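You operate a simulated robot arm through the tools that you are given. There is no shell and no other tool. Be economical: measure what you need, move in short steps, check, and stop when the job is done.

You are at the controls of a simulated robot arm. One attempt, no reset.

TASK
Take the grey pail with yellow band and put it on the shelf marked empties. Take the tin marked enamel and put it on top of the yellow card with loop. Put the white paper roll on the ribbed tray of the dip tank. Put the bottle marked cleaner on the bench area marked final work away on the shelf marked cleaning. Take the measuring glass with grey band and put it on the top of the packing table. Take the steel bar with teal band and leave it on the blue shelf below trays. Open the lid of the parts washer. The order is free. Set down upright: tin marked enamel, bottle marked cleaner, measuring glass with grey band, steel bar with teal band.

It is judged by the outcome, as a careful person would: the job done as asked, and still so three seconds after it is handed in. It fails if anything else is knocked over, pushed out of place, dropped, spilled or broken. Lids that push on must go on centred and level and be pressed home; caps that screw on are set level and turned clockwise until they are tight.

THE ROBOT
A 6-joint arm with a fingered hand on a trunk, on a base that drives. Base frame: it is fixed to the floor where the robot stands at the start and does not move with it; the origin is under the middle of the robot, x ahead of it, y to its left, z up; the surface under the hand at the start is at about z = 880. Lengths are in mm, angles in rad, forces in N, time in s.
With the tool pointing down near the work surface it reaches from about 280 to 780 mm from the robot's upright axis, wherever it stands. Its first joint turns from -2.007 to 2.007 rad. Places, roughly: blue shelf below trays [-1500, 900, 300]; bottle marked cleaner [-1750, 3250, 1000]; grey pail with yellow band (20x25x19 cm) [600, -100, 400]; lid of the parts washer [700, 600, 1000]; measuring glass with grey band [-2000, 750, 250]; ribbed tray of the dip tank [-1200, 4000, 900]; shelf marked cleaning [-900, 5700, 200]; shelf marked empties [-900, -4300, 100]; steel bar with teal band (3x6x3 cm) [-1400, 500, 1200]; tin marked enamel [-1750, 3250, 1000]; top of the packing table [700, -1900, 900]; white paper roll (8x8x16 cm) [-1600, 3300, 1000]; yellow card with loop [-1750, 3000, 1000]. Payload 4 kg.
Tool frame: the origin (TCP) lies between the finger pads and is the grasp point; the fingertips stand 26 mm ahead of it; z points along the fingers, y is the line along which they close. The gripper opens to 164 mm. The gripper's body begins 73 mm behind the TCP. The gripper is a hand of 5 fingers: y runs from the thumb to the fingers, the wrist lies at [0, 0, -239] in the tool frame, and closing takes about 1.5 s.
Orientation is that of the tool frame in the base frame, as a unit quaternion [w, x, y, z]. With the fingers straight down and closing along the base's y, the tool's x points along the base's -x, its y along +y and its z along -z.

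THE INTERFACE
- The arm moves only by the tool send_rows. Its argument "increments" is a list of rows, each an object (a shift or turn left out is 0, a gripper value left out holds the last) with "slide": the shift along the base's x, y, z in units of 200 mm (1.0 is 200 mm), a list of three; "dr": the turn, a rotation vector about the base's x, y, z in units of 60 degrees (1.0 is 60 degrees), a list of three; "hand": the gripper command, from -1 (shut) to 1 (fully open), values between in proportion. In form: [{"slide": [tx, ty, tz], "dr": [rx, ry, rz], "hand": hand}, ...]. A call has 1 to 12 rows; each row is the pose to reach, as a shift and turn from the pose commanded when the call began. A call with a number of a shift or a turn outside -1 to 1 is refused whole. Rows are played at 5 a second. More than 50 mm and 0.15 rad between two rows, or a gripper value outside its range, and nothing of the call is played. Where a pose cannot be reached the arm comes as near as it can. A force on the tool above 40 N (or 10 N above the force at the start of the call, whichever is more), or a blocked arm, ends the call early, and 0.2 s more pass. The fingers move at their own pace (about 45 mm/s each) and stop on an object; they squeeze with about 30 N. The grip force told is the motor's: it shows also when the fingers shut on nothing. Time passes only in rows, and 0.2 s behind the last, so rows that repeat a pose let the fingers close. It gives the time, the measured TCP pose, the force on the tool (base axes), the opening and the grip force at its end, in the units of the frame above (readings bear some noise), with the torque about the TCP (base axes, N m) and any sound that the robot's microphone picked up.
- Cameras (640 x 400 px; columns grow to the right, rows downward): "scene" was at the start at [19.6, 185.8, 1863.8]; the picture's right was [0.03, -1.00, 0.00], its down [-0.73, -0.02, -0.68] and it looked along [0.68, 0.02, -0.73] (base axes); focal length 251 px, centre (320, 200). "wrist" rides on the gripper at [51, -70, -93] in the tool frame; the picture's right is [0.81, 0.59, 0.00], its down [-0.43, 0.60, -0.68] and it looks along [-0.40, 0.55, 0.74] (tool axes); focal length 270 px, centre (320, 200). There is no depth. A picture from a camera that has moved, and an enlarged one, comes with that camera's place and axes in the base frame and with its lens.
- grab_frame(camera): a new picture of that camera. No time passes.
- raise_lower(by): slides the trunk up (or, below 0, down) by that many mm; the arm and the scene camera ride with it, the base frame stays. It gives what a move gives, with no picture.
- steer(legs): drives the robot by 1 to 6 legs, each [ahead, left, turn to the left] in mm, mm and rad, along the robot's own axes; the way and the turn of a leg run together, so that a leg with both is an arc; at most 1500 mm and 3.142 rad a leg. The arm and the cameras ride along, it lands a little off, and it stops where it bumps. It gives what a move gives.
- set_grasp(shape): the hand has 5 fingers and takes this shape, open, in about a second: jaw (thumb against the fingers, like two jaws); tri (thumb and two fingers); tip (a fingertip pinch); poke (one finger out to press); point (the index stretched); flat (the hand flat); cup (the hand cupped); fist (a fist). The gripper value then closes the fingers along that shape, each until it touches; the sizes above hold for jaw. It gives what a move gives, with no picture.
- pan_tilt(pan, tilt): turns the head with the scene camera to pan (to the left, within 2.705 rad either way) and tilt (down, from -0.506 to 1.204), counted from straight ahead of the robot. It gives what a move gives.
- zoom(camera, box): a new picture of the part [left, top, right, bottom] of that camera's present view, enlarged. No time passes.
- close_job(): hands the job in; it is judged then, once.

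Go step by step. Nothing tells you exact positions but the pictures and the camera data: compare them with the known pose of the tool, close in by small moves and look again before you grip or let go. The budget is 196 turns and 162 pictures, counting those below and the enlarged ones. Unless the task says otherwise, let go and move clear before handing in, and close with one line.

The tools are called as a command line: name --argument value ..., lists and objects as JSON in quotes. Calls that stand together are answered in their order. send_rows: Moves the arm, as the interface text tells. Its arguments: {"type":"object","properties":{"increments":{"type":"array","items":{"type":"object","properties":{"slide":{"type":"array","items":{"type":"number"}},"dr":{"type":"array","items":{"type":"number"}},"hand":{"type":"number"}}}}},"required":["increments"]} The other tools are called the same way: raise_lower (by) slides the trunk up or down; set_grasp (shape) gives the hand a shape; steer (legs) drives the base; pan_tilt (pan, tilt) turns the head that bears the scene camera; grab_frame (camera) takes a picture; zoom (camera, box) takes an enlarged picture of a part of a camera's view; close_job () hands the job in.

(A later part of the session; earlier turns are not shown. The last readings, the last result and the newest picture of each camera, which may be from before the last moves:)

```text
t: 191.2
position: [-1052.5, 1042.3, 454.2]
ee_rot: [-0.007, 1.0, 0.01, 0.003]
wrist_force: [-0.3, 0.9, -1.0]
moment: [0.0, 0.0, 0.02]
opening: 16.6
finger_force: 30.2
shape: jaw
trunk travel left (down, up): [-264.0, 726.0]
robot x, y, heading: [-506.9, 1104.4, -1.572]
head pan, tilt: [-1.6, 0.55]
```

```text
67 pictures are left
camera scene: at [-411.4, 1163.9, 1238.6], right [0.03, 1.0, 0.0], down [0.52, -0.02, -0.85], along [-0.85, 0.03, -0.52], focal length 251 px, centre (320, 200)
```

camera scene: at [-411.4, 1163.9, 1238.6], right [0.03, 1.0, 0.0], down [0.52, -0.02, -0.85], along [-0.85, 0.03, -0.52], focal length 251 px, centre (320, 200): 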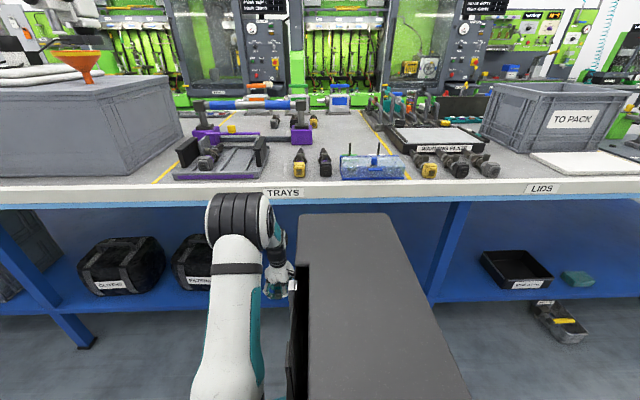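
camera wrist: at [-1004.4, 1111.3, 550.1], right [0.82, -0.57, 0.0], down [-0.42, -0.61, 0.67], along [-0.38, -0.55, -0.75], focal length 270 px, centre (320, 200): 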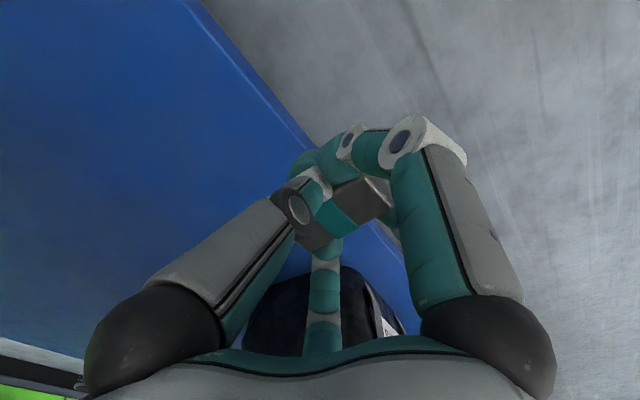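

To keep the forearm below the table edge I lower the shoulder further while holding the hand height, then go in.

send_rows --increments '[{"slide": [0, 0, 0.2]}, {"slide": [0, 0, 0.4]}, {"slide": [0, 0, 0.55]}]'

raise_lower --by -170

grab_frame --camera "scene"

```text
t: 192.0
position: [-1050.1, 1042.5, 558.5]
ee_rot: [-0.007, 1.0, 0.011, 0.008]
wrist_force: [0.1, 0.0, -1.6]
moment: [0.02, 0.01, 0.0]
opening: 16.6
finger_force: 29.9
shape: jaw
trunk travel left (down, up): [-264.0, 726.0]
robot x, y, heading: [-505.0, 1105.5, -1.574]
head pan, tilt: [-1.6, 0.55]
```

```text
t: 193.9
position: [-1052.0, 1043.2, 394.4]
ee_rot: [-0.007, 1.0, 0.012, 0.003]
wrist_force: [0.4, 0.1, -1.1]
moment: [0.01, -0.02, 0.0]
opening: 16.4
finger_force: 30.2
shape: jaw
trunk travel left (down, up): [-94.0, 896.0]
robot x, y, heading: [-504.8, 1103.2, -1.577]
head pan, tilt: [-1.6, 0.55]
```

```text
66 pictures are left
camera scene: at [-411.4, 1163.8, 1068.6], right [0.03, 1.0, 0.0], down [0.52, -0.02, -0.85], along [-0.85, 0.03, -0.52], focal length 251 px, centre (320, 200)
```

scene: 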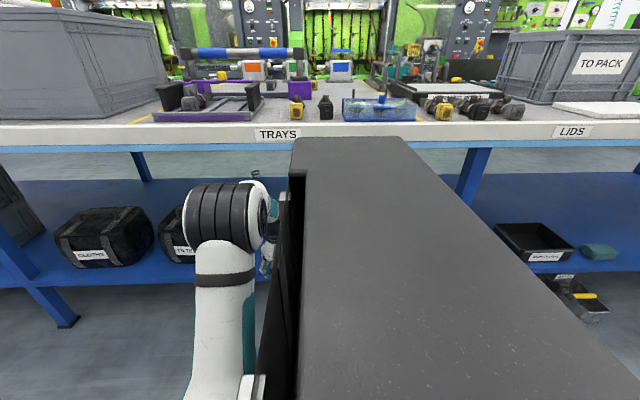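

steer --legs '[[0, -150, 0]]'

grab_frame --camera "wrist"

send_rows --increments '[{"slide": [0, 0, -0.1]}, {"slide": [0, 0, -0.2]}, {"slide": [0, 0, -0.27]}]'

```text
t: 195.3
position: [-1201.7, 1042.5, 394.6]
ee_rot: [-0.007, 1.0, 0.011, 0.002]
wrist_force: [-1.1, -0.5, -0.9]
moment: [0.01, -0.01, -0.03]
opening: 16.3
finger_force: 30.3
shape: jaw
trunk travel left (down, up): [-94.0, 896.0]
robot x, y, heading: [-654.6, 1104.4, -1.571]
head pan, tilt: [-1.6, 0.55]
```

```text
65 pictures are left
camera wrist: at [-1153.7, 1112.8, 489.8], right [0.82, -0.57, 0.0], down [-0.42, -0.61, 0.67], along [-0.38, -0.55, -0.75], focal length 270 px, centre (320, 200)
```

wrist: 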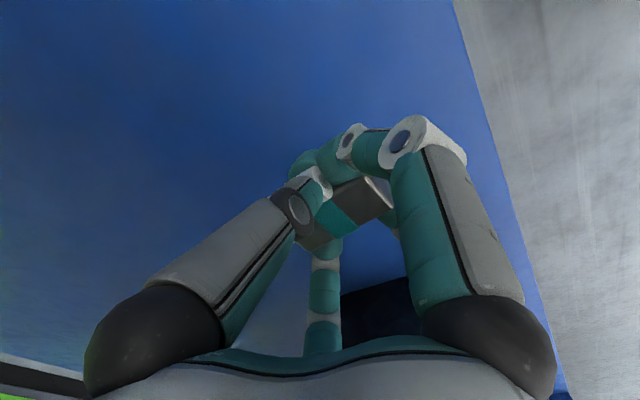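

```text
t: 196.1
position: [-1201.3, 1043.4, 340.1]
ee_rot: [-0.007, 1.0, 0.01, 0.003]
wrist_force: [0.0, 0.1, -1.3]
moment: [0.03, 0.01, 0.0]
opening: 16.7
finger_force: 29.4
shape: jaw
trunk travel left (down, up): [-94.0, 896.0]
robot x, y, heading: [-654.6, 1107.2, -1.576]
head pan, tilt: [-1.6, 0.55]
```

send_rows --increments '[{"slide": [0, 0, -0.02]}, {"slide": [0, 0, -0.04]}, {"slide": [0, 0, -0.06]}, {"slide": [0, 0, -0.08]}, {"slide": [0, 0, -0.1]}, {"slide": [0, 0, -0.12]}, {"slide": [0, 0, -0.14]}, {"slide": [0, 0, -0.16]}, {"slide": [0, 0, -0.18]}, {"slide": [0, 0, -0.2]}, {"slide": [0, 0, -0.22]}, {"slide": [0, 0, -0.24]}]'

```text
t: 197.3
position: [-1203.3, 1044.0, 328.2]
ee_rot: [-0.006, 1.0, 0.01, -0.002]
wrist_force: [2.1, 0.9, 20.8]
moment: [-0.04, -0.04, 0.0]
opening: 16.6
finger_force: 30.2
shape: jaw
trunk travel left (down, up): [-94.0, 896.0]
robot x, y, heading: [-655.4, 1103.5, -1.575]
head pan, tilt: [-1.6, 0.55]
stopped in row 5: the force on the tool passed its limit at 45 N (the readings are from after the stop); the commanded pose is now the measured one
```

Contact with the shelf. Releasing and lifting clear.

send_rows --increments '[{"hand": -0.5}, {"hand": -0.2}, {"hand": 0.0}, {"hand": 0.0}, {"hand": 0.0}, {"hand": 0.0}]'

send_rows --increments '[{"slide": [0, 0, 0.15]}, {"slide": [0, 0, 0.35]}, {"slide": [0, 0, 0.5]}]'

grab_frame --camera "wrist"

```text
t: 198.7
position: [-1201.6, 1044.6, 325.6]
ee_rot: [-0.006, 1.0, 0.011, 0.0]
wrist_force: [0.3, 2.9, 19.6]
moment: [-0.22, -0.04, 0.03]
opening: 79.5
finger_force: 0.0
shape: jaw
trunk travel left (down, up): [-94.0, 896.0]
robot x, y, heading: [-656.7, 1105.3, -1.575]
head pan, tilt: [-1.6, 0.55]
```

```text
t: 199.5
position: [-1201.8, 1044.0, 425.2]
ee_rot: [-0.007, 1.0, 0.011, 0.001]
wrist_force: [-0.2, 0.3, 0.1]
moment: [-0.02, -0.01, 0.03]
opening: 81.7
finger_force: 0.0
shape: jaw
trunk travel left (down, up): [-94.0, 896.0]
robot x, y, heading: [-656.2, 1106.3, -1.571]
head pan, tilt: [-1.6, 0.55]
```

```text
64 pictures are left
camera wrist: at [-1153.8, 1113.0, 520.4], right [0.82, -0.57, -0.01], down [-0.42, -0.61, 0.67], along [-0.39, -0.55, -0.74], focal length 270 px, centre (320, 200)
```

wrist: 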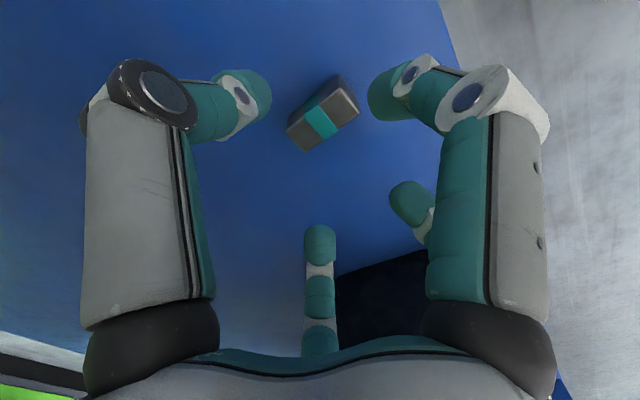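

The bar lies on the blue shelf below TRAYS. Now I back out, raise the trunk and survey the back aisle and north end for access to the glass (which is at the rear of that shelf, x≈−2000) and the other items.

steer --legs '[[0, 330, 0]]'

raise_lower --by 400

raise_lower --by 400

pan_tilt --pan -2.5 --tilt 0.35

grab_frame --camera "scene"

pan_tilt --pan -1.35 --tilt 0.35

grab_frame --camera "scene"

```text
t: 201.6
position: [-871.4, 1043.5, 424.6]
ee_rot: [-0.007, 1.0, 0.01, 0.001]
wrist_force: [0.2, -1.0, 0.4]
moment: [0.0, -0.02, 0.0]
opening: 81.8
finger_force: 0.2
shape: jaw
trunk travel left (down, up): [-94.0, 896.0]
robot x, y, heading: [-331.1, 1103.4, -1.579]
head pan, tilt: [-1.6, 0.55]
```

```text
t: 205.5
position: [-870.4, 1043.4, 823.7]
ee_rot: [-0.007, 1.0, 0.009, 0.001]
wrist_force: [-1.1, 0.3, 0.4]
moment: [-0.02, 0.02, 0.01]
opening: 81.8
finger_force: 0.0
shape: jaw
trunk travel left (down, up): [-494.0, 496.0]
robot x, y, heading: [-325.1, 1102.7, -1.573]
head pan, tilt: [-1.6, 0.55]
```

```text
t: 209.3
position: [-871.5, 1044.0, 1224.4]
ee_rot: [-0.008, 1.0, 0.009, 0.001]
wrist_force: [-0.9, 0.0, -0.6]
moment: [0.02, 0.0, 0.0]
opening: 81.6
finger_force: 0.2
shape: jaw
trunk travel left (down, up): [-894.0, 96.0]
robot x, y, heading: [-328.9, 1105.9, -1.575]
head pan, tilt: [-1.6, 0.55]
```

```text
t: 210.5
position: [-872.4, 1043.3, 1224.9]
ee_rot: [-0.006, 1.0, 0.009, 0.001]
wrist_force: [-0.1, 0.2, 0.1]
moment: [0.01, 0.03, 0.02]
opening: 81.9
finger_force: 0.1
shape: jaw
trunk travel left (down, up): [-894.0, 96.0]
robot x, y, heading: [-326.1, 1104.9, -1.58]
head pan, tilt: [-2.499, 0.351]
```

```text
63 pictures are left
camera scene: at [-195.6, 1234.4, 1886.8], right [0.8, 0.6, 0.0], down [0.2, -0.28, -0.94], along [-0.56, 0.75, -0.34], focal length 251 px, centre (320, 200)
```

scene: 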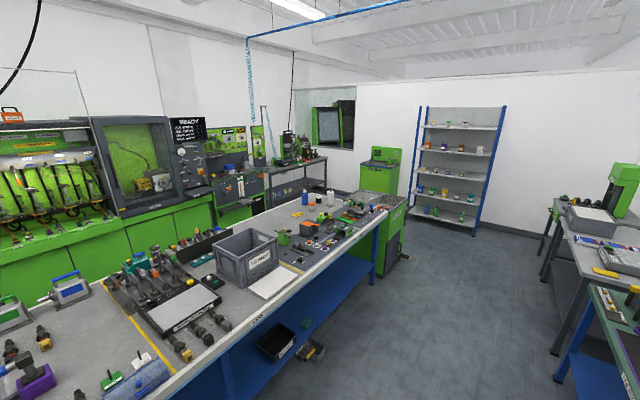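

```text
t: 211.9
position: [-871.1, 1044.3, 1225.4]
ee_rot: [-0.007, 1.0, 0.01, 0.0]
wrist_force: [-0.3, 1.5, 0.9]
moment: [-0.02, -0.01, 0.02]
opening: 81.4
finger_force: 0.1
shape: jaw
trunk travel left (down, up): [-894.0, 96.0]
robot x, y, heading: [-327.4, 1102.2, -1.577]
head pan, tilt: [-1.349, 0.351]
```

```text
62 pictures are left
camera scene: at [-231.2, 1139.7, 1886.8], right [-0.21, 0.98, 0.0], down [0.34, 0.07, -0.94], along [-0.92, -0.2, -0.34], focal length 251 px, centre (320, 200)
```

scene: 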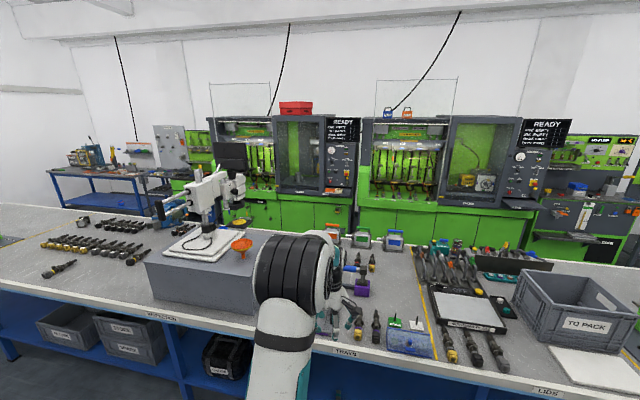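

I see the tin/bottle/roll area at the north end of the long table, the green dip tank beyond it, and the blue-posted shelf unit at the far wall. I drive north for a closer look.

steer --legs '[[-1450, 0, 0], [-450, 0, 0]]'

pan_tilt --pan -2.0 --tilt 0.5

grab_frame --camera "scene"

```text
t: 221.4
position: [-846.8, 2962.4, 1225.1]
ee_rot: [-0.008, 1.0, 0.003, 0.001]
wrist_force: [-0.3, -0.1, -0.3]
moment: [0.0, -0.02, 0.02]
opening: 81.8
finger_force: 0.0
shape: jaw
trunk travel left (down, up): [-894.0, 96.0]
robot x, y, heading: [-302.8, 3011.5, -1.595]
head pan, tilt: [-1.349, 0.351]
```

```text
t: 222.5
position: [-847.3, 2963.6, 1225.4]
ee_rot: [-0.006, 1.0, 0.002, 0.002]
wrist_force: [-0.3, -0.1, -0.3]
moment: [-0.01, 0.01, 0.01]
opening: 81.5
finger_force: 0.0
shape: jaw
trunk travel left (down, up): [-894.0, 96.0]
robot x, y, heading: [-299.1, 3017.3, -1.584]
head pan, tilt: [-2.0, 0.499]
```

```text
61 pictures are left
camera scene: at [-197.2, 3108.4, 1873.2], right [0.43, 0.9, 0.0], down [0.43, -0.21, -0.88], along [-0.79, 0.38, -0.48], focal length 251 px, centre (320, 200)
```

scene: 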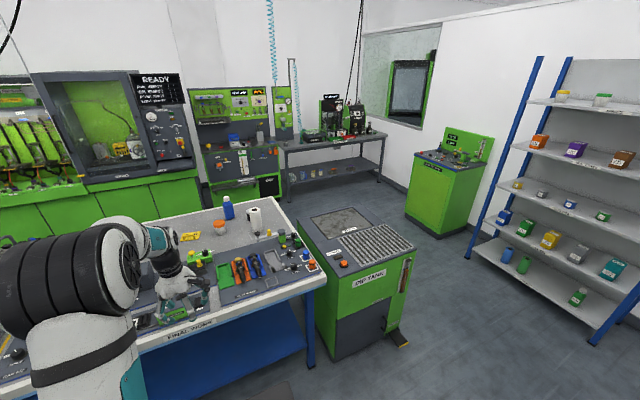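

zoom --camera "scene" --box '[130, 180, 430, 340]'

```text
2.13 times, centred on (280, 260) of scene
camera zoom: at [-197.2, 3108.4, 1873.2], right [0.43, 0.9, 0.0], down [0.43, -0.21, -0.88], along [-0.79, 0.38, -0.48], focal length 535 px, centre (405, 72)
```

zoom: 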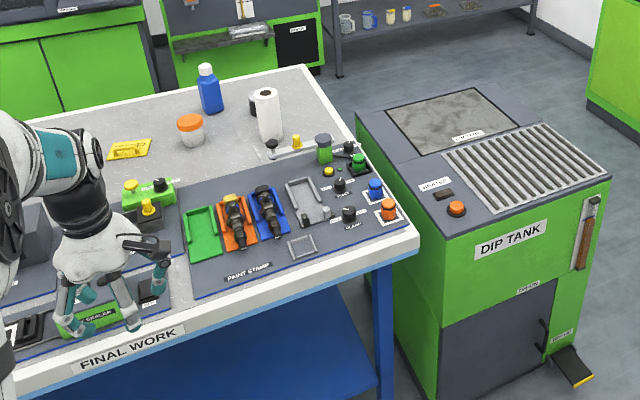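

Mapped: table north end y≈3555, back edge x≈−2024; tin ≈(−1708,3099), bottle ≈(−1858,3179), roll ≈(−1602,3318), card ≈(−1745,2924), ribbed tray ≈(−1144,3933). The area north-west is open, so I drive round to the back side of the table.

steer --legs '[[-1450, 0, 0.014], [-240, 0, 0], [0, -1450, 0], [0, -700, 0], [0, 0, 3.141]]'

pan_tilt --pan -2.3 --tilt 0.5

grab_frame --camera "scene"

```text
t: 248.6
position: [-1886.1, 4765.6, 1225.9]
ee_rot: [-0.001, -0.026, 1.0, -0.007]
wrist_force: [0.2, 0.1, -0.1]
moment: [-0.02, 0.01, 0.01]
opening: 81.6
finger_force: 0.1
shape: jaw
trunk travel left (down, up): [-894.0, 96.0]
robot x, y, heading: [-2429.0, 4688.8, 1.595]
head pan, tilt: [-2.0, 0.499]
```

```text
t: 249.4
position: [-1887.7, 4764.7, 1224.8]
ee_rot: [-0.001, -0.026, 1.0, -0.006]
wrist_force: [-0.6, 0.2, 0.1]
moment: [-0.04, 0.0, 0.01]
opening: 81.6
finger_force: 0.1
shape: jaw
trunk travel left (down, up): [-894.0, 96.0]
robot x, y, heading: [-2429.4, 4689.2, 1.6]
head pan, tilt: [-2.3, 0.499]
```

```text
59 pictures are left
camera scene: at [-2545.7, 4563.1, 1873.2], right [-0.65, -0.76, 0.0], down [-0.37, 0.31, -0.88], along [0.67, -0.57, -0.48], focal length 251 px, centre (320, 200)
```

scene: 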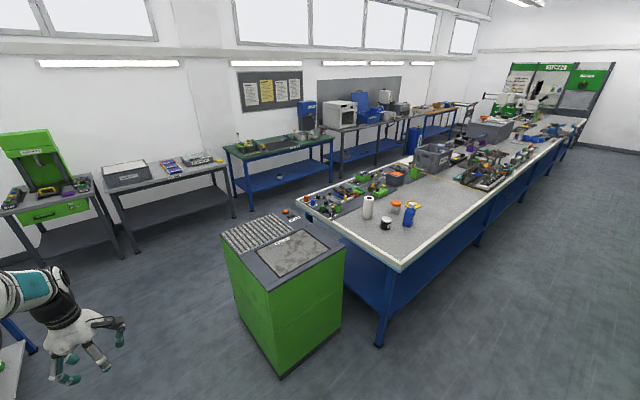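

steer --legs '[[-1430, 0, -0.028], [0, -40, 0]]'

pan_tilt --pan -1.5 --tilt 0.75

grab_frame --camera "scene"

grab_frame --camera "wrist"

```text
t: 257.0
position: [-1825.9, 3329.5, 1224.5]
ee_rot: [-0.002, -0.012, 1.0, -0.008]
wrist_force: [0.4, -0.2, -0.1]
moment: [0.0, 0.06, 0.0]
opening: 81.6
finger_force: 0.2
shape: jaw
trunk travel left (down, up): [-894.0, 96.0]
robot x, y, heading: [-2373.1, 3263.1, 1.573]
head pan, tilt: [-2.3, 0.499]
```

```text
t: 258.1
position: [-1825.9, 3328.8, 1225.7]
ee_rot: [-0.001, -0.012, 1.0, -0.007]
wrist_force: [-0.3, 0.0, -0.5]
moment: [-0.01, -0.01, 0.0]
opening: 81.7
finger_force: 0.1
shape: jaw
trunk travel left (down, up): [-894.0, 96.0]
robot x, y, heading: [-2372.1, 3265.2, 1.57]
head pan, tilt: [-1.499, 0.75]
```

```text
58 pictures are left
camera scene: at [-2475.5, 3210.0, 1851.2], right [0.07, -1.0, 0.0], down [-0.68, -0.05, -0.73], along [0.73, 0.05, -0.68], focal length 251 px, centre (320, 200)
```

scene: 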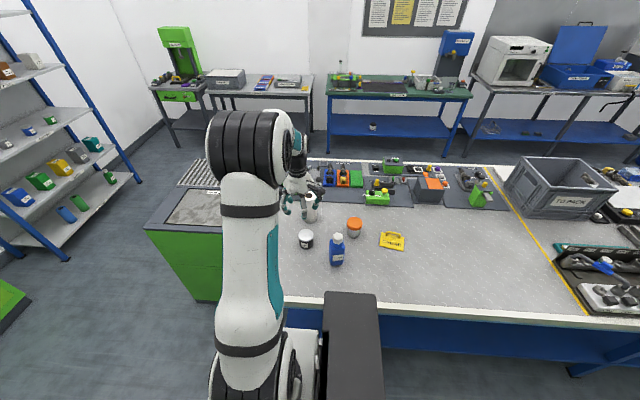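

```text
57 pictures are left
camera wrist: at [-1876.6, 3258.5, 1320.4], right [-0.82, 0.57, -0.01], down [0.42, 0.62, 0.67], along [0.38, 0.55, -0.74], focal length 270 px, centre (320, 200)
```

wrist: 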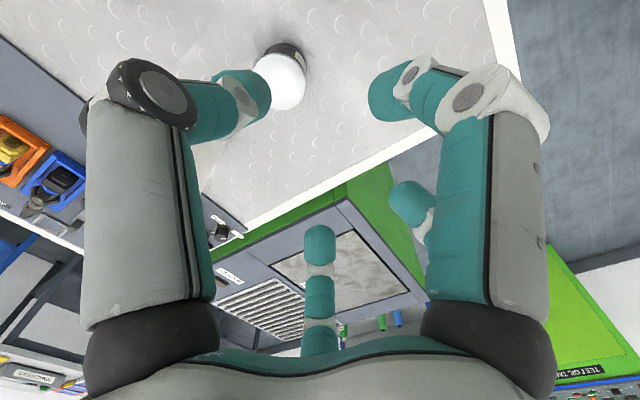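

zoom --camera "scene" --box '[270, 180, 440, 280]'

```text
3.76 times, centred on (355, 230) of scene
camera zoom: at [-2475.5, 3210.0, 1851.2], right [0.07, -1.0, 0.0], down [-0.68, -0.05, -0.73], along [0.73, 0.05, -0.68], focal length 945 px, centre (188, 87)
```

zoom: 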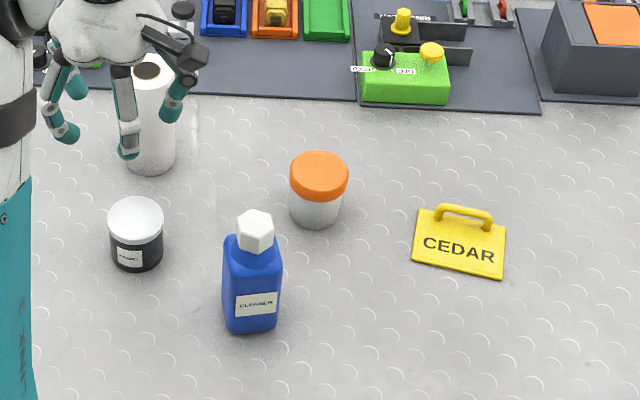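

Labels are clear: black tin with white lid (ENAMEL) ≈(−1760,3326), blue bottle CLEANER ≈(−1841,3176), yellow card CEDAR plate centre ≈(−1712,2915). First the tin: I move over it.

send_rows --increments '[{"slide": [0.11, 0, -0.2], "hand": 0.3}, {"slide": [0.22, 0, -0.42]}, {"slide": [0.33, 0, -0.62]}]'

zoom --camera "scene" --box '[280, 190, 360, 270]'

grab_frame --camera "wrist"

```text
t: 258.9
position: [-1759.6, 3327.4, 1100.1]
ee_rot: [0.0, -0.012, 1.0, -0.007]
wrist_force: [-0.5, 0.5, 0.2]
moment: [0.0, 0.04, 0.01]
opening: 106.2
finger_force: 0.1
shape: jaw
trunk travel left (down, up): [-894.0, 96.0]
robot x, y, heading: [-2371.7, 3264.2, 1.57]
head pan, tilt: [-1.499, 0.75]
```

```text
5.00 times, centred on (320, 230) of scene
camera zoom: at [-2472.8, 3210.2, 1851.4], right [0.07, -1.0, 0.0], down [-0.68, -0.05, -0.73], along [0.73, 0.05, -0.68], focal length 1254 px, centre (320, 50)
```

zoom: 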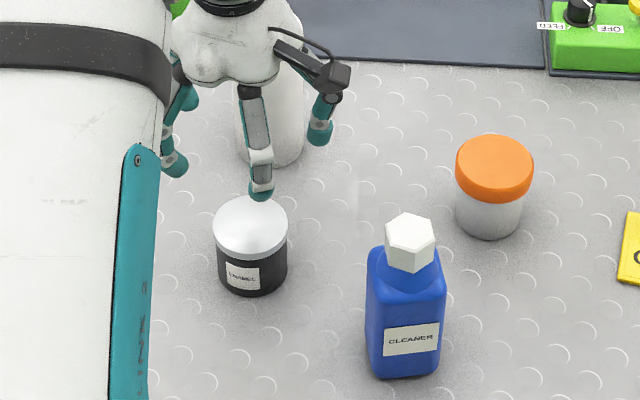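

```text
54 pictures are left
camera wrist: at [-1809.3, 3258.6, 1196.4], right [-0.82, 0.57, -0.01], down [0.42, 0.62, 0.67], along [0.38, 0.55, -0.74], focal length 270 px, centre (320, 200)
```

wrist: 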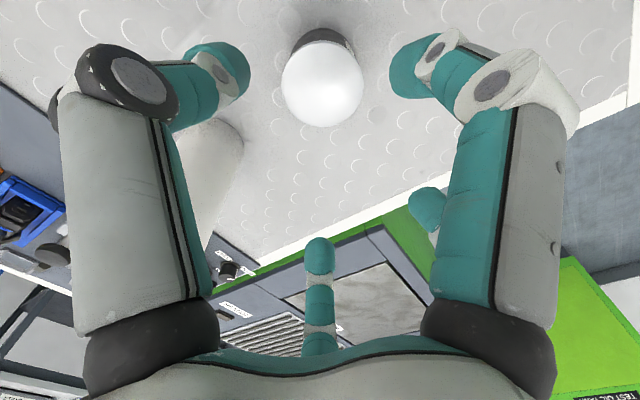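

Enamel confirmed and centred under the hand. Descending and gripping.

send_rows --increments '[{"slide": [-0.005, 0, -0.22]}, {"slide": [-0.01, 0.005, -0.45]}, {"slide": [-0.01, 0.005, -0.68]}, {"slide": [-0.01, 0.005, -0.88]}, {"slide": [-0.01, 0.005, -0.92]}, {"slide": [-0.01, 0.005, -0.92], "hand": -1}, {"slide": [-0.01, 0.005, -0.92]}, {"slide": [-0.01, 0.005, -0.92]}, {"slide": [-0.01, 0.005, -0.92]}, {"slide": [-0.01, 0.005, -0.92]}]'

grab_frame --camera "wrist"

```text
t: 260.2
position: [-1759.1, 3330.5, 926.4]
ee_rot: [0.006, -0.013, 1.0, -0.008]
wrist_force: [-7.7, -0.2, 29.1]
moment: [1.04, 1.09, 0.32]
opening: 94.5
finger_force: 0.1
shape: jaw
trunk travel left (down, up): [-894.0, 96.0]
robot x, y, heading: [-2371.7, 3266.7, 1.575]
head pan, tilt: [-1.499, 0.75]
stopped in row 6: the force on the tool passed its limit at 45 N (the readings are from after the stop); the commanded pose is now the measured one
```

```text
53 pictures are left
camera wrist: at [-1809.0, 3259.6, 1021.4], right [-0.82, 0.57, -0.02], down [0.41, 0.62, 0.67], along [0.39, 0.55, -0.74], focal length 270 px, centre (320, 200)
```

wrist: 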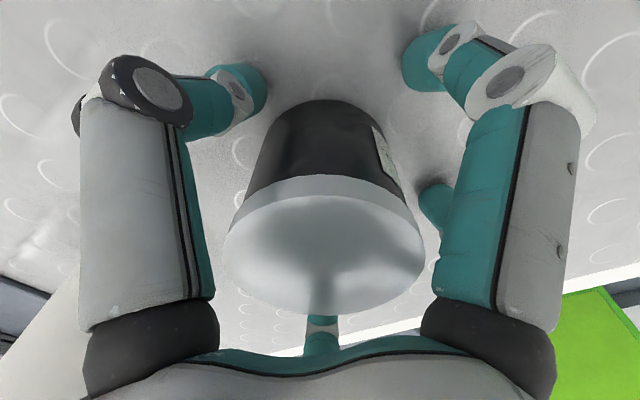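

Fingertips touch the tabletop (z≈900); raise 8 mm and close.

send_rows --increments '[{"slide": [0, 0, 0.05]}, {"slide": [0, 0, 0.05], "hand": -1}, {"slide": [0, 0, 0.06]}, {"slide": [0, 0, 0.07]}, {"slide": [0, 0, 0.07]}, {"slide": [0, 0, 0.07]}, {"slide": [0, 0, 0.07]}]'

grab_frame --camera "wrist"

```text
t: 261.8
position: [-1758.9, 3329.3, 937.5]
ee_rot: [0.004, -0.012, 1.0, -0.007]
wrist_force: [0.2, 0.0, -2.7]
moment: [0.0, -0.01, -0.03]
opening: 52.4
finger_force: 29.8
shape: jaw
trunk travel left (down, up): [-894.0, 96.0]
robot x, y, heading: [-2368.4, 3264.3, 1.567]
head pan, tilt: [-1.499, 0.75]
```

```text
52 pictures are left
camera wrist: at [-1809.4, 3259.6, 1032.0], right [-0.82, 0.57, -0.01], down [0.41, 0.62, 0.67], along [0.39, 0.55, -0.74], focal length 270 px, centre (320, 200)
```

wrist: 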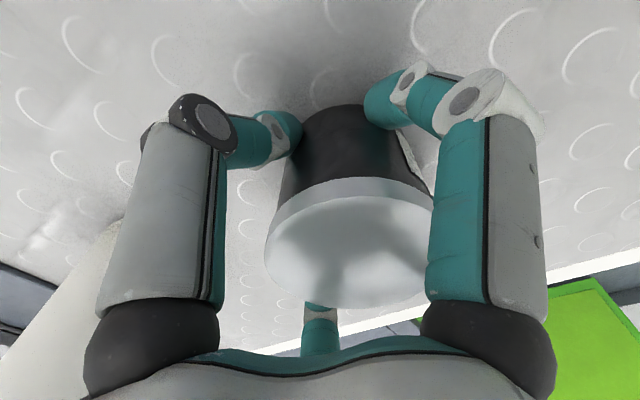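

Tin gripped. Lifting well above the bottle and driving south to the card.

send_rows --increments '[{"slide": [0, 0, 0.2]}, {"slide": [0, 0, 0.42]}, {"slide": [0, 0, 0.64]}, {"slide": [0, 0, 0.86]}, {"slide": [0, 0, 0.99]}]'

steer --legs '[[-412, 0, 0]]'

grab_frame --camera "wrist"

zoom --camera "scene" --box '[230, 160, 390, 260]'

```text
t: 263.0
position: [-1759.2, 3329.2, 1135.3]
ee_rot: [0.004, -0.012, 1.0, -0.007]
wrist_force: [0.1, -1.0, -2.0]
moment: [-0.04, -0.04, 0.03]
opening: 52.1
finger_force: 30.2
shape: jaw
trunk travel left (down, up): [-894.0, 96.0]
robot x, y, heading: [-2374.0, 3265.3, 1.572]
head pan, tilt: [-1.499, 0.75]
```

```text
t: 265.5
position: [-1759.7, 2917.6, 1134.5]
ee_rot: [0.003, -0.012, 1.0, -0.008]
wrist_force: [0.0, -0.7, -1.9]
moment: [0.0, -0.04, -0.01]
opening: 52.5
finger_force: 29.7
shape: jaw
trunk travel left (down, up): [-894.0, 96.0]
robot x, y, heading: [-2372.2, 2853.8, 1.577]
head pan, tilt: [-1.499, 0.75]
```

```text
51 pictures are left
camera wrist: at [-1809.1, 2847.5, 1229.7], right [-0.82, 0.57, -0.01], down [0.41, 0.62, 0.67], along [0.39, 0.55, -0.74], focal length 270 px, centre (320, 200)
```

wrist: 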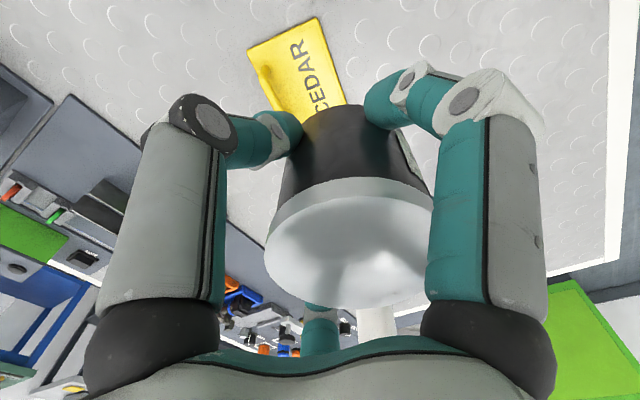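

```text
4.00 times, centred on (310, 210) of scene
camera zoom: at [-2474.5, 2797.2, 1851.2], right [0.07, -1.0, 0.0], down [-0.68, -0.05, -0.73], along [0.73, 0.05, -0.68], focal length 1004 px, centre (360, 160)
```

zoom: 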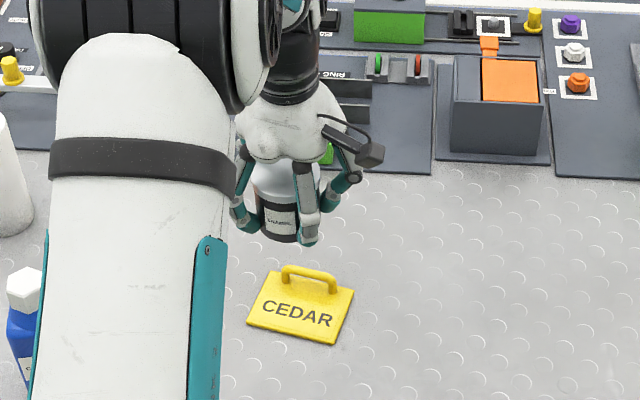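

Card plate centre ≈(−1722,2919), loop at its far edge; I'll set the tin at (−1732,2921). Moving over and lowering.

send_rows --increments '[{"slide": [0.07, 0.01, -0.15]}, {"slide": [0.15, 0.02, -0.35]}, {"slide": [0.15, 0.02, -0.55]}, {"slide": [0.15, 0.02, -0.75]}, {"slide": [0.15, 0.02, -0.88]}]'

grab_frame --camera "wrist"

zoom --camera "scene" --box '[230, 160, 390, 260]'

```text
t: 266.7
position: [-1727.6, 2920.5, 958.5]
ee_rot: [0.005, -0.014, 1.0, -0.007]
wrist_force: [0.2, 0.0, -1.6]
moment: [-0.03, -0.01, -0.02]
opening: 52.2
finger_force: 30.1
shape: jaw
trunk travel left (down, up): [-894.0, 96.0]
robot x, y, heading: [-2371.2, 2854.1, 1.571]
head pan, tilt: [-1.499, 0.75]
```

```text
49 pictures are left
camera wrist: at [-1778.4, 2851.8, 1053.3], right [-0.82, 0.57, -0.01], down [0.41, 0.62, 0.67], along [0.39, 0.55, -0.74], focal length 270 px, centre (320, 200)
```

wrist: 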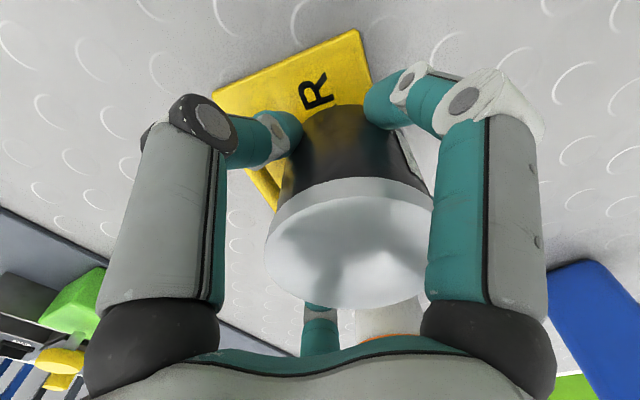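

```text
4.00 times, centred on (310, 210) of scene
camera zoom: at [-2474.1, 2798.2, 1851.3], right [0.07, -1.0, 0.0], down [-0.68, -0.05, -0.73], along [0.73, 0.05, -0.68], focal length 1004 px, centre (360, 160)
```

zoom: 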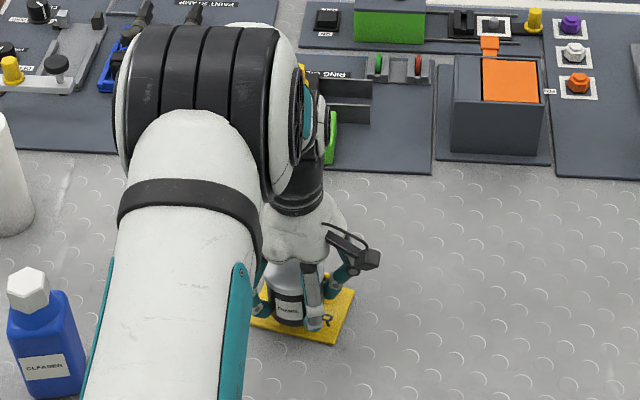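

Relative to the card the tin is ~10 mm toward the robot and ~11 mm left; I correct and lower to contact.

send_rows --increments '[{"slide": [0.045, -0.055, 0]}, {"slide": [0.045, -0.055, -0.02]}, {"slide": [0.045, -0.055, -0.04]}, {"slide": [0.045, -0.055, -0.06]}, {"slide": [0.045, -0.055, -0.075]}, {"slide": [0.045, -0.055, -0.09]}, {"slide": [0.045, -0.055, -0.105]}, {"slide": [0.045, -0.055, -0.12]}]'

zoom --camera "scene" --box '[260, 200, 340, 250]'

```text
t: 267.7
position: [-1716.3, 2909.5, 956.8]
ee_rot: [0.011, -0.013, 1.0, -0.008]
wrist_force: [-10.4, -0.7, 28.1]
moment: [-0.09, -0.49, -0.07]
opening: 53.4
finger_force: 30.0
shape: jaw
trunk travel left (down, up): [-894.0, 96.0]
robot x, y, heading: [-2371.9, 2849.8, 1.57]
head pan, tilt: [-1.499, 0.75]
stopped in row 5: the force on the tool passed its limit at 43 N (the readings are from after the stop); the commanded pose is now the measured one
```

```text
8.00 times, centred on (300, 225) of scene
camera zoom: at [-2478.8, 2797.7, 1851.1], right [0.07, -1.0, 0.0], down [-0.68, -0.05, -0.73], along [0.73, 0.05, -0.68], focal length 2007 px, centre (480, 0)
```

zoom: 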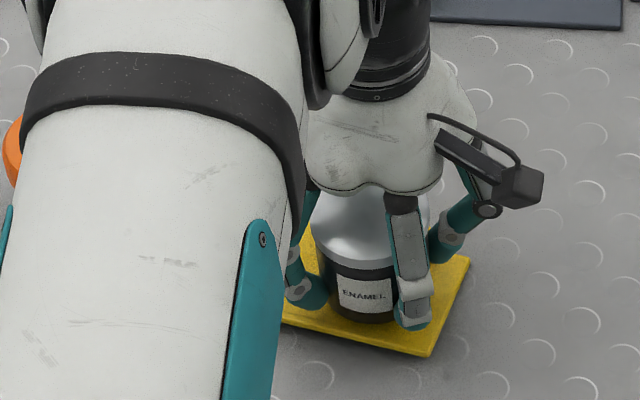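

The tin caught the card's loop; I raise, move 11 mm back off the loop, and lower again.

send_rows --increments '[{"slide": [0, 0, 0.06]}, {"slide": [-0.06, 0.015, 0.06]}, {"slide": [-0.06, 0.015, 0.02]}, {"slide": [-0.06, 0.015, -0.02]}, {"slide": [-0.06, 0.015, -0.04]}, {"slide": [-0.06, 0.015, -0.06]}, {"slide": [-0.06, 0.015, -0.075]}, {"slide": [-0.06, 0.015, -0.09]}, {"slide": [-0.06, 0.015, -0.105]}]'

zoom --camera "scene" --box '[260, 200, 340, 250]'

```text
t: 269.1
position: [-1728.1, 2913.6, 947.5]
ee_rot: [0.012, -0.013, 1.0, -0.008]
wrist_force: [-12.8, 0.8, 32.2]
moment: [-0.14, -0.98, -0.07]
opening: 52.2
finger_force: 30.4
shape: jaw
trunk travel left (down, up): [-894.0, 96.0]
robot x, y, heading: [-2371.3, 2855.7, 1.574]
head pan, tilt: [-1.499, 0.75]
stopped in row 6: the force on the tool passed its limit at 42 N (the readings are from after the stop); the commanded pose is now the measured one
```

```text
8.00 times, centred on (300, 225) of scene
camera zoom: at [-2480.0, 2797.7, 1851.2], right [0.07, -1.0, 0.0], down [-0.68, -0.05, -0.73], along [0.73, 0.05, -0.68], focal length 2007 px, centre (480, 0)
```

zoom: 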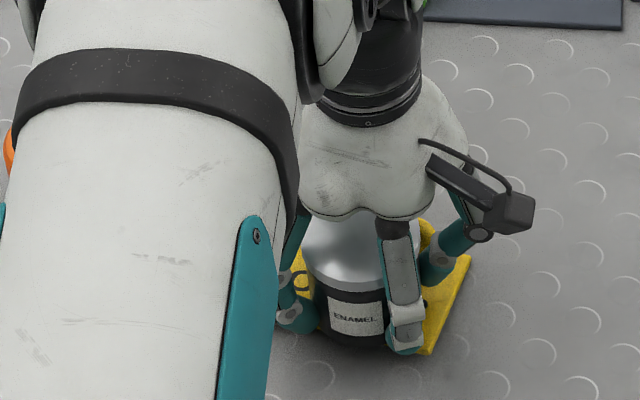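

The contact height now matches the card plate (overhang only ~7 mm). I ease off 2 mm and open the hand slowly.

send_rows --increments '[{"slide": [0, 0, 0.01]}, {"slide": [0, 0, 0.01], "hand": -0.25}, {"slide": [0, 0, 0.01], "hand": -0.1}, {"slide": [0, 0, 0.01], "hand": 0.1}, {"slide": [0, 0, 0.01], "hand": 0.2}, {"slide": [0, 0, 0.01], "hand": 0.2}]'

send_rows --increments '[{"slide": [0, 0, 0.2]}, {"slide": [0, 0, 0.42]}, {"slide": [0, 0, 0.64]}, {"slide": [0, 0, 0.86]}]'

grab_frame --camera "wrist"

zoom --camera "scene" --box '[260, 200, 340, 250]'

```text
t: 270.5
position: [-1727.4, 2914.0, 947.1]
ee_rot: [0.011, -0.013, 1.0, -0.007]
wrist_force: [-6.3, 4.7, 27.5]
moment: [0.18, -1.11, 0.03]
opening: 94.3
finger_force: 0.0
shape: jaw
trunk travel left (down, up): [-894.0, 96.0]
robot x, y, heading: [-2369.9, 2852.3, 1.572]
head pan, tilt: [-1.499, 0.75]
```

```text
t: 271.5
position: [-1726.8, 2913.5, 1118.1]
ee_rot: [0.009, -0.013, 1.0, -0.008]
wrist_force: [-0.1, -1.8, 0.0]
moment: [0.0, 0.01, -0.01]
opening: 98.0
finger_force: 0.2
shape: jaw
trunk travel left (down, up): [-894.0, 96.0]
robot x, y, heading: [-2370.6, 2857.2, 1.57]
head pan, tilt: [-1.499, 0.75]
```

```text
45 pictures are left
camera wrist: at [-1778.9, 2843.5, 1212.9], right [-0.82, 0.57, -0.02], down [0.4, 0.62, 0.68], along [0.4, 0.55, -0.74], focal length 270 px, centre (320, 200)
```

wrist: 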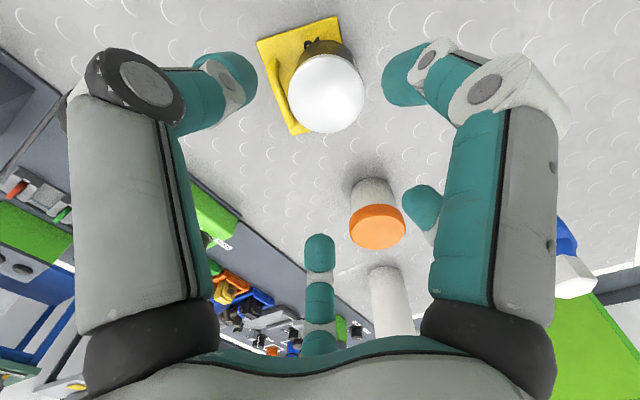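

```text
8.00 times, centred on (300, 225) of scene
camera zoom: at [-2476.6, 2798.2, 1851.0], right [0.07, -1.0, 0.0], down [-0.68, -0.05, -0.73], along [0.73, 0.05, -0.68], focal length 2007 px, centre (480, 0)
```

zoom: 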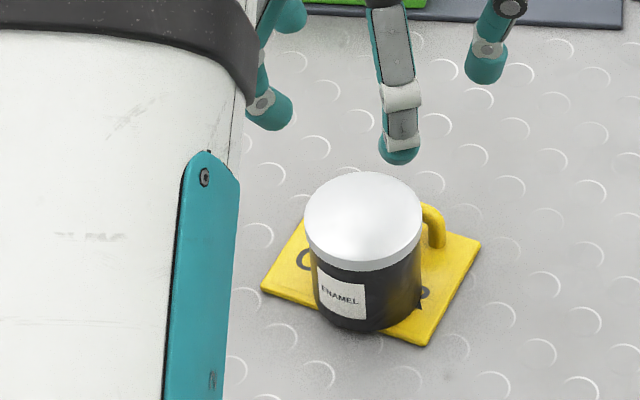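

Tin stands upright on the card. Next the paper roll: raise a bit, drive north, and position over it.

send_rows --increments '[{"slide": [0, 0, 0.2]}, {"slide": [0, 0, 0.35]}]'

steer --legs '[[405, 0, 0], [0, -40, 0]]'

send_rows --increments '[{"slide": [0.2, 0, 0], "hand": 0.5}, {"slide": [0.4, 0, 0]}]'

grab_frame --camera "wrist"

grab_frame --camera "scene"

```text
t: 272.1
position: [-1727.1, 2914.2, 1185.2]
ee_rot: [0.009, -0.014, 1.0, -0.008]
wrist_force: [0.1, 0.7, -0.4]
moment: [0.02, 0.0, 0.02]
opening: 98.3
finger_force: 0.0
shape: jaw
trunk travel left (down, up): [-894.0, 96.0]
robot x, y, heading: [-2372.7, 2856.7, 1.574]
head pan, tilt: [-1.499, 0.75]
```

```text
t: 275.1
position: [-1685.8, 3312.7, 1185.9]
ee_rot: [0.008, -0.013, 1.0, -0.008]
wrist_force: [0.4, -1.2, 0.3]
moment: [0.03, 0.05, -0.01]
opening: 98.2
finger_force: 0.0
shape: jaw
trunk travel left (down, up): [-894.0, 96.0]
robot x, y, heading: [-2334.4, 3260.4, 1.569]
head pan, tilt: [-1.499, 0.75]
```

```text
t: 275.7
position: [-1604.3, 3315.2, 1185.8]
ee_rot: [0.009, -0.012, 1.0, -0.008]
wrist_force: [0.7, -0.9, 0.4]
moment: [0.07, 0.0, 0.01]
opening: 122.7
finger_force: 0.0
shape: jaw
trunk travel left (down, up): [-894.0, 96.0]
robot x, y, heading: [-2329.0, 3255.2, 1.573]
head pan, tilt: [-1.499, 0.75]
```

```text
43 pictures are left
camera wrist: at [-1656.1, 3244.1, 1281.0], right [-0.82, 0.57, -0.02], down [0.41, 0.61, 0.68], along [0.4, 0.55, -0.74], focal length 270 px, centre (320, 200)
```

wrist: 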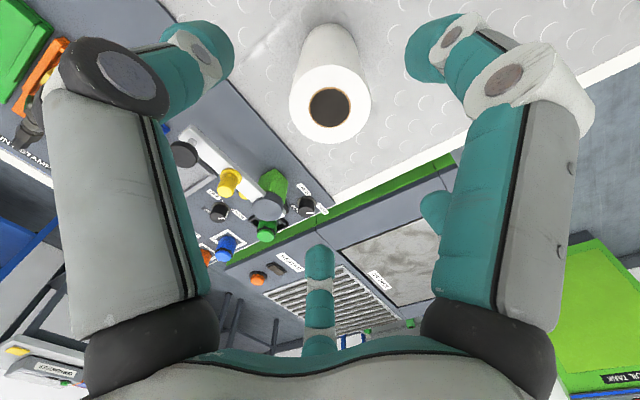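

```text
42 pictures are left
camera scene: at [-2434.1, 3200.2, 1851.4], right [0.07, -1.0, 0.0], down [-0.68, -0.05, -0.73], along [0.73, 0.05, -0.68], focal length 251 px, centre (320, 200)
```

scene: 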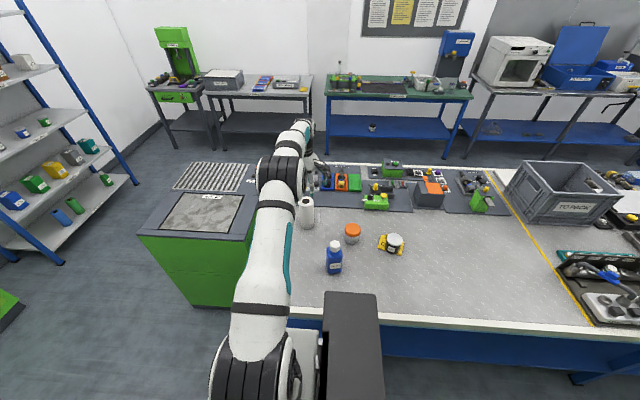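

Roll is right below (−1603,3326). Descending and gripping near mid-height.

send_rows --increments '[{"slide": [0, 0.05, -0.2]}, {"slide": [0, 0.05, -0.42]}, {"slide": [0, 0.05, -0.64]}, {"slide": [0, 0.05, -0.86]}, {"slide": [0, 0.05, -0.93]}]'

send_rows --increments '[{"hand": -1}, {"hand": -1}, {"hand": -1}, {"hand": -1}, {"hand": -1}, {"hand": -1}]'

send_rows --increments '[{"slide": [0, 0, 0.2]}, {"slide": [0, 0, 0.42]}, {"slide": [0, 0, 0.64]}, {"slide": [-0.1, 0, 0.86]}, {"slide": [-0.2, 0, 0.99]}]'

grab_frame --camera "wrist"

```text
t: 276.9
position: [-1606.7, 3324.7, 998.0]
ee_rot: [0.009, -0.012, 1.0, -0.007]
wrist_force: [0.6, -0.1, 0.2]
moment: [-0.01, 0.02, 0.03]
opening: 122.3
finger_force: 0.1
shape: jaw
trunk travel left (down, up): [-894.0, 96.0]
robot x, y, heading: [-2333.8, 3256.1, 1.565]
head pan, tilt: [-1.499, 0.75]
```

```text
t: 278.3
position: [-1605.8, 3323.7, 1000.3]
ee_rot: [0.008, -0.012, 1.0, -0.007]
wrist_force: [0.0, -0.6, 0.2]
moment: [0.0, 0.04, 0.0]
opening: 60.7
finger_force: 29.9
shape: jaw
trunk travel left (down, up): [-894.0, 96.0]
robot x, y, heading: [-2330.9, 3254.2, 1.573]
head pan, tilt: [-1.499, 0.75]
```

```text
t: 279.5
position: [-1647.1, 3323.6, 1198.7]
ee_rot: [0.009, -0.012, 1.0, -0.007]
wrist_force: [0.4, 0.3, -2.0]
moment: [-0.02, 0.0, 0.02]
opening: 61.0
finger_force: 29.5
shape: jaw
trunk travel left (down, up): [-894.0, 96.0]
robot x, y, heading: [-2331.5, 3258.8, 1.572]
head pan, tilt: [-1.499, 0.75]
```

```text
41 pictures are left
camera wrist: at [-1699.0, 3254.1, 1293.2], right [-0.82, 0.57, -0.02], down [0.41, 0.61, 0.68], along [0.4, 0.55, -0.74], focal length 270 px, centre (320, 200)
```

wrist: 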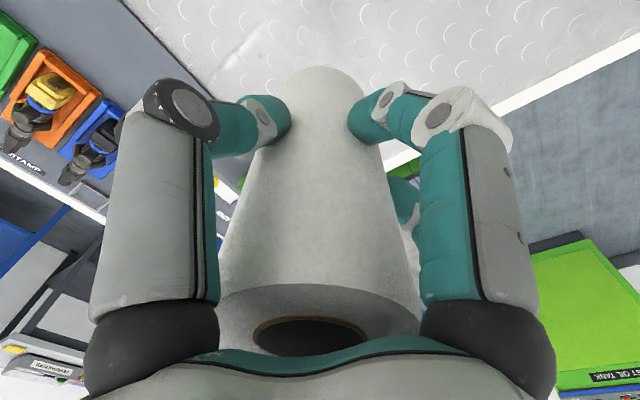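

Roll held firmly (TCP 100 above its base). I drive north and turn so my right side faces the dip tank from the north.

steer --legs '[[1360, 0, 0], [0, 0, -1.572], [1115, 0, 0]]'

pan_tilt --pan -1.4 --tilt 0.8

grab_frame --camera "scene"

grab_frame --camera "wrist"

```text
t: 295.4
position: [-1144.7, 3933.7, 1197.6]
ee_rot: [0.001, 0.697, 0.717, -0.011]
wrist_force: [0.7, 0.2, -2.3]
moment: [0.02, -0.01, 0.0]
opening: 60.6
finger_force: 29.7
shape: jaw
trunk travel left (down, up): [-894.0, 96.0]
robot x, y, heading: [-1217.3, 4620.9, 0.004]
head pan, tilt: [-1.499, 0.75]
```

```text
t: 296.1
position: [-1145.4, 3934.3, 1197.5]
ee_rot: [0.0, 0.697, 0.717, -0.011]
wrist_force: [0.2, 0.8, -0.8]
moment: [-0.04, -0.02, -0.02]
opening: 60.8
finger_force: 30.2
shape: jaw
trunk travel left (down, up): [-894.0, 96.0]
robot x, y, heading: [-1216.5, 4621.1, 0.005]
head pan, tilt: [-1.4, 0.799]
```

```text
40 pictures are left
camera scene: at [-1264.3, 4723.7, 1847.2], right [-0.98, -0.17, 0.0], down [-0.12, 0.71, -0.7], along [0.12, -0.69, -0.72], focal length 251 px, centre (320, 200)
```

scene: 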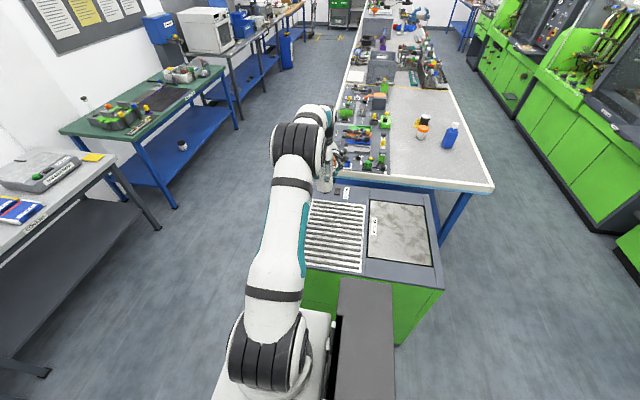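

```text
39 pictures are left
camera wrist: at [-1216.5, 3983.9, 1292.6], right [0.56, 0.83, -0.02], down [0.62, -0.4, 0.68], along [0.55, -0.4, -0.74], focal length 270 px, centre (320, 200)
```

wrist: 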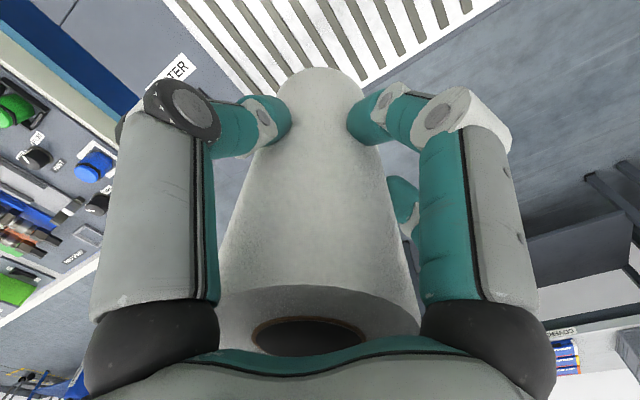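

The tray spans x −1346…−1080, y 3815…~4120; its centre ≈(−1212,3970). I shift over the centre and lower.

send_rows --increments '[{"slide": [-0.16, 0.09, 0]}, {"slide": [-0.33, 0.18, 0]}, {"slide": [-0.33, 0.18, -0.22]}, {"slide": [-0.33, 0.18, -0.44]}, {"slide": [-0.33, 0.18, -0.66]}, {"slide": [-0.33, 0.18, -0.8]}]'

send_rows --increments '[{"slide": [0, 0, -0.02]}, {"slide": [0, 0, -0.04]}, {"slide": [0, 0, -0.06]}, {"slide": [0, 0, -0.08]}, {"slide": [0, 0, -0.1]}, {"slide": [0, 0, -0.12]}, {"slide": [0, 0, -0.14]}, {"slide": [0, 0, -0.16]}, {"slide": [0, 0, -0.18]}, {"slide": [0, 0, -0.2]}, {"slide": [0, 0, -0.22]}, {"slide": [0, 0, -0.24]}]'

grab_frame --camera "wrist"

```text
t: 297.5
position: [-1211.9, 3969.0, 1038.8]
ee_rot: [0.001, 0.697, 0.717, -0.013]
wrist_force: [0.1, -0.7, -0.5]
moment: [-0.01, 0.0, 0.0]
opening: 60.5
finger_force: 29.9
shape: jaw
trunk travel left (down, up): [-894.0, 96.0]
robot x, y, heading: [-1215.9, 4623.9, 0.004]
head pan, tilt: [-1.4, 0.799]
```

```text
t: 300.1
position: [-1211.6, 3970.8, 991.0]
ee_rot: [0.001, 0.698, 0.716, -0.012]
wrist_force: [0.6, -1.2, -2.2]
moment: [0.01, 0.01, -0.02]
opening: 60.7
finger_force: 30.0
shape: jaw
trunk travel left (down, up): [-894.0, 96.0]
robot x, y, heading: [-1214.9, 4622.0, 0.001]
head pan, tilt: [-1.4, 0.799]
```

```text
38 pictures are left
camera wrist: at [-1282.2, 4019.8, 1085.1], right [0.56, 0.83, -0.02], down [0.62, -0.4, 0.68], along [0.55, -0.4, -0.74], focal length 270 px, centre (320, 200)
```

wrist: 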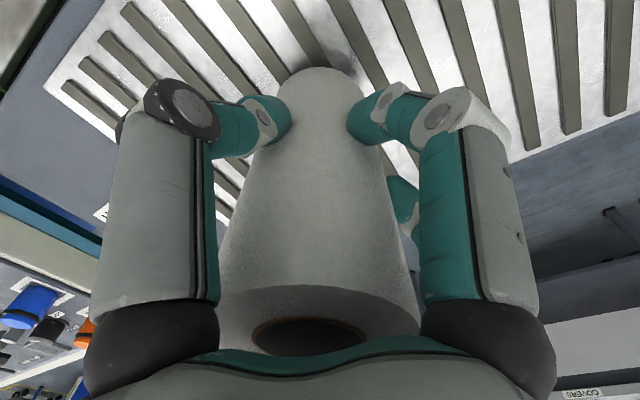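

Over the ribs and nearly down; continuing to contact.

send_rows --increments '[{"slide": [0, 0, -0.02]}, {"slide": [0, 0, -0.04]}, {"slide": [0, 0, -0.06]}, {"slide": [0, 0, -0.08]}, {"slide": [0, 0, -0.1]}, {"slide": [0, 0, -0.12]}, {"slide": [0, 0, -0.14]}, {"slide": [0, 0, -0.16]}, {"slide": [0, 0, -0.18]}, {"slide": [0, 0, -0.2]}, {"slide": [0, 0, -0.22]}, {"slide": [0, 0, -0.24]}]'

```text
t: 301.9
position: [-1212.3, 3966.2, 966.1]
ee_rot: [0.006, 0.697, 0.717, -0.017]
wrist_force: [-0.5, 6.8, 23.7]
moment: [0.33, -0.02, 0.01]
opening: 61.5
finger_force: 29.9
shape: jaw
trunk travel left (down, up): [-894.0, 96.0]
robot x, y, heading: [-1214.3, 4616.5, 0.005]
head pan, tilt: [-1.4, 0.799]
stopped in row 9: the force on the tool passed its limit at 44 N (the readings are from after the stop); the commanded pose is now the measured one
```

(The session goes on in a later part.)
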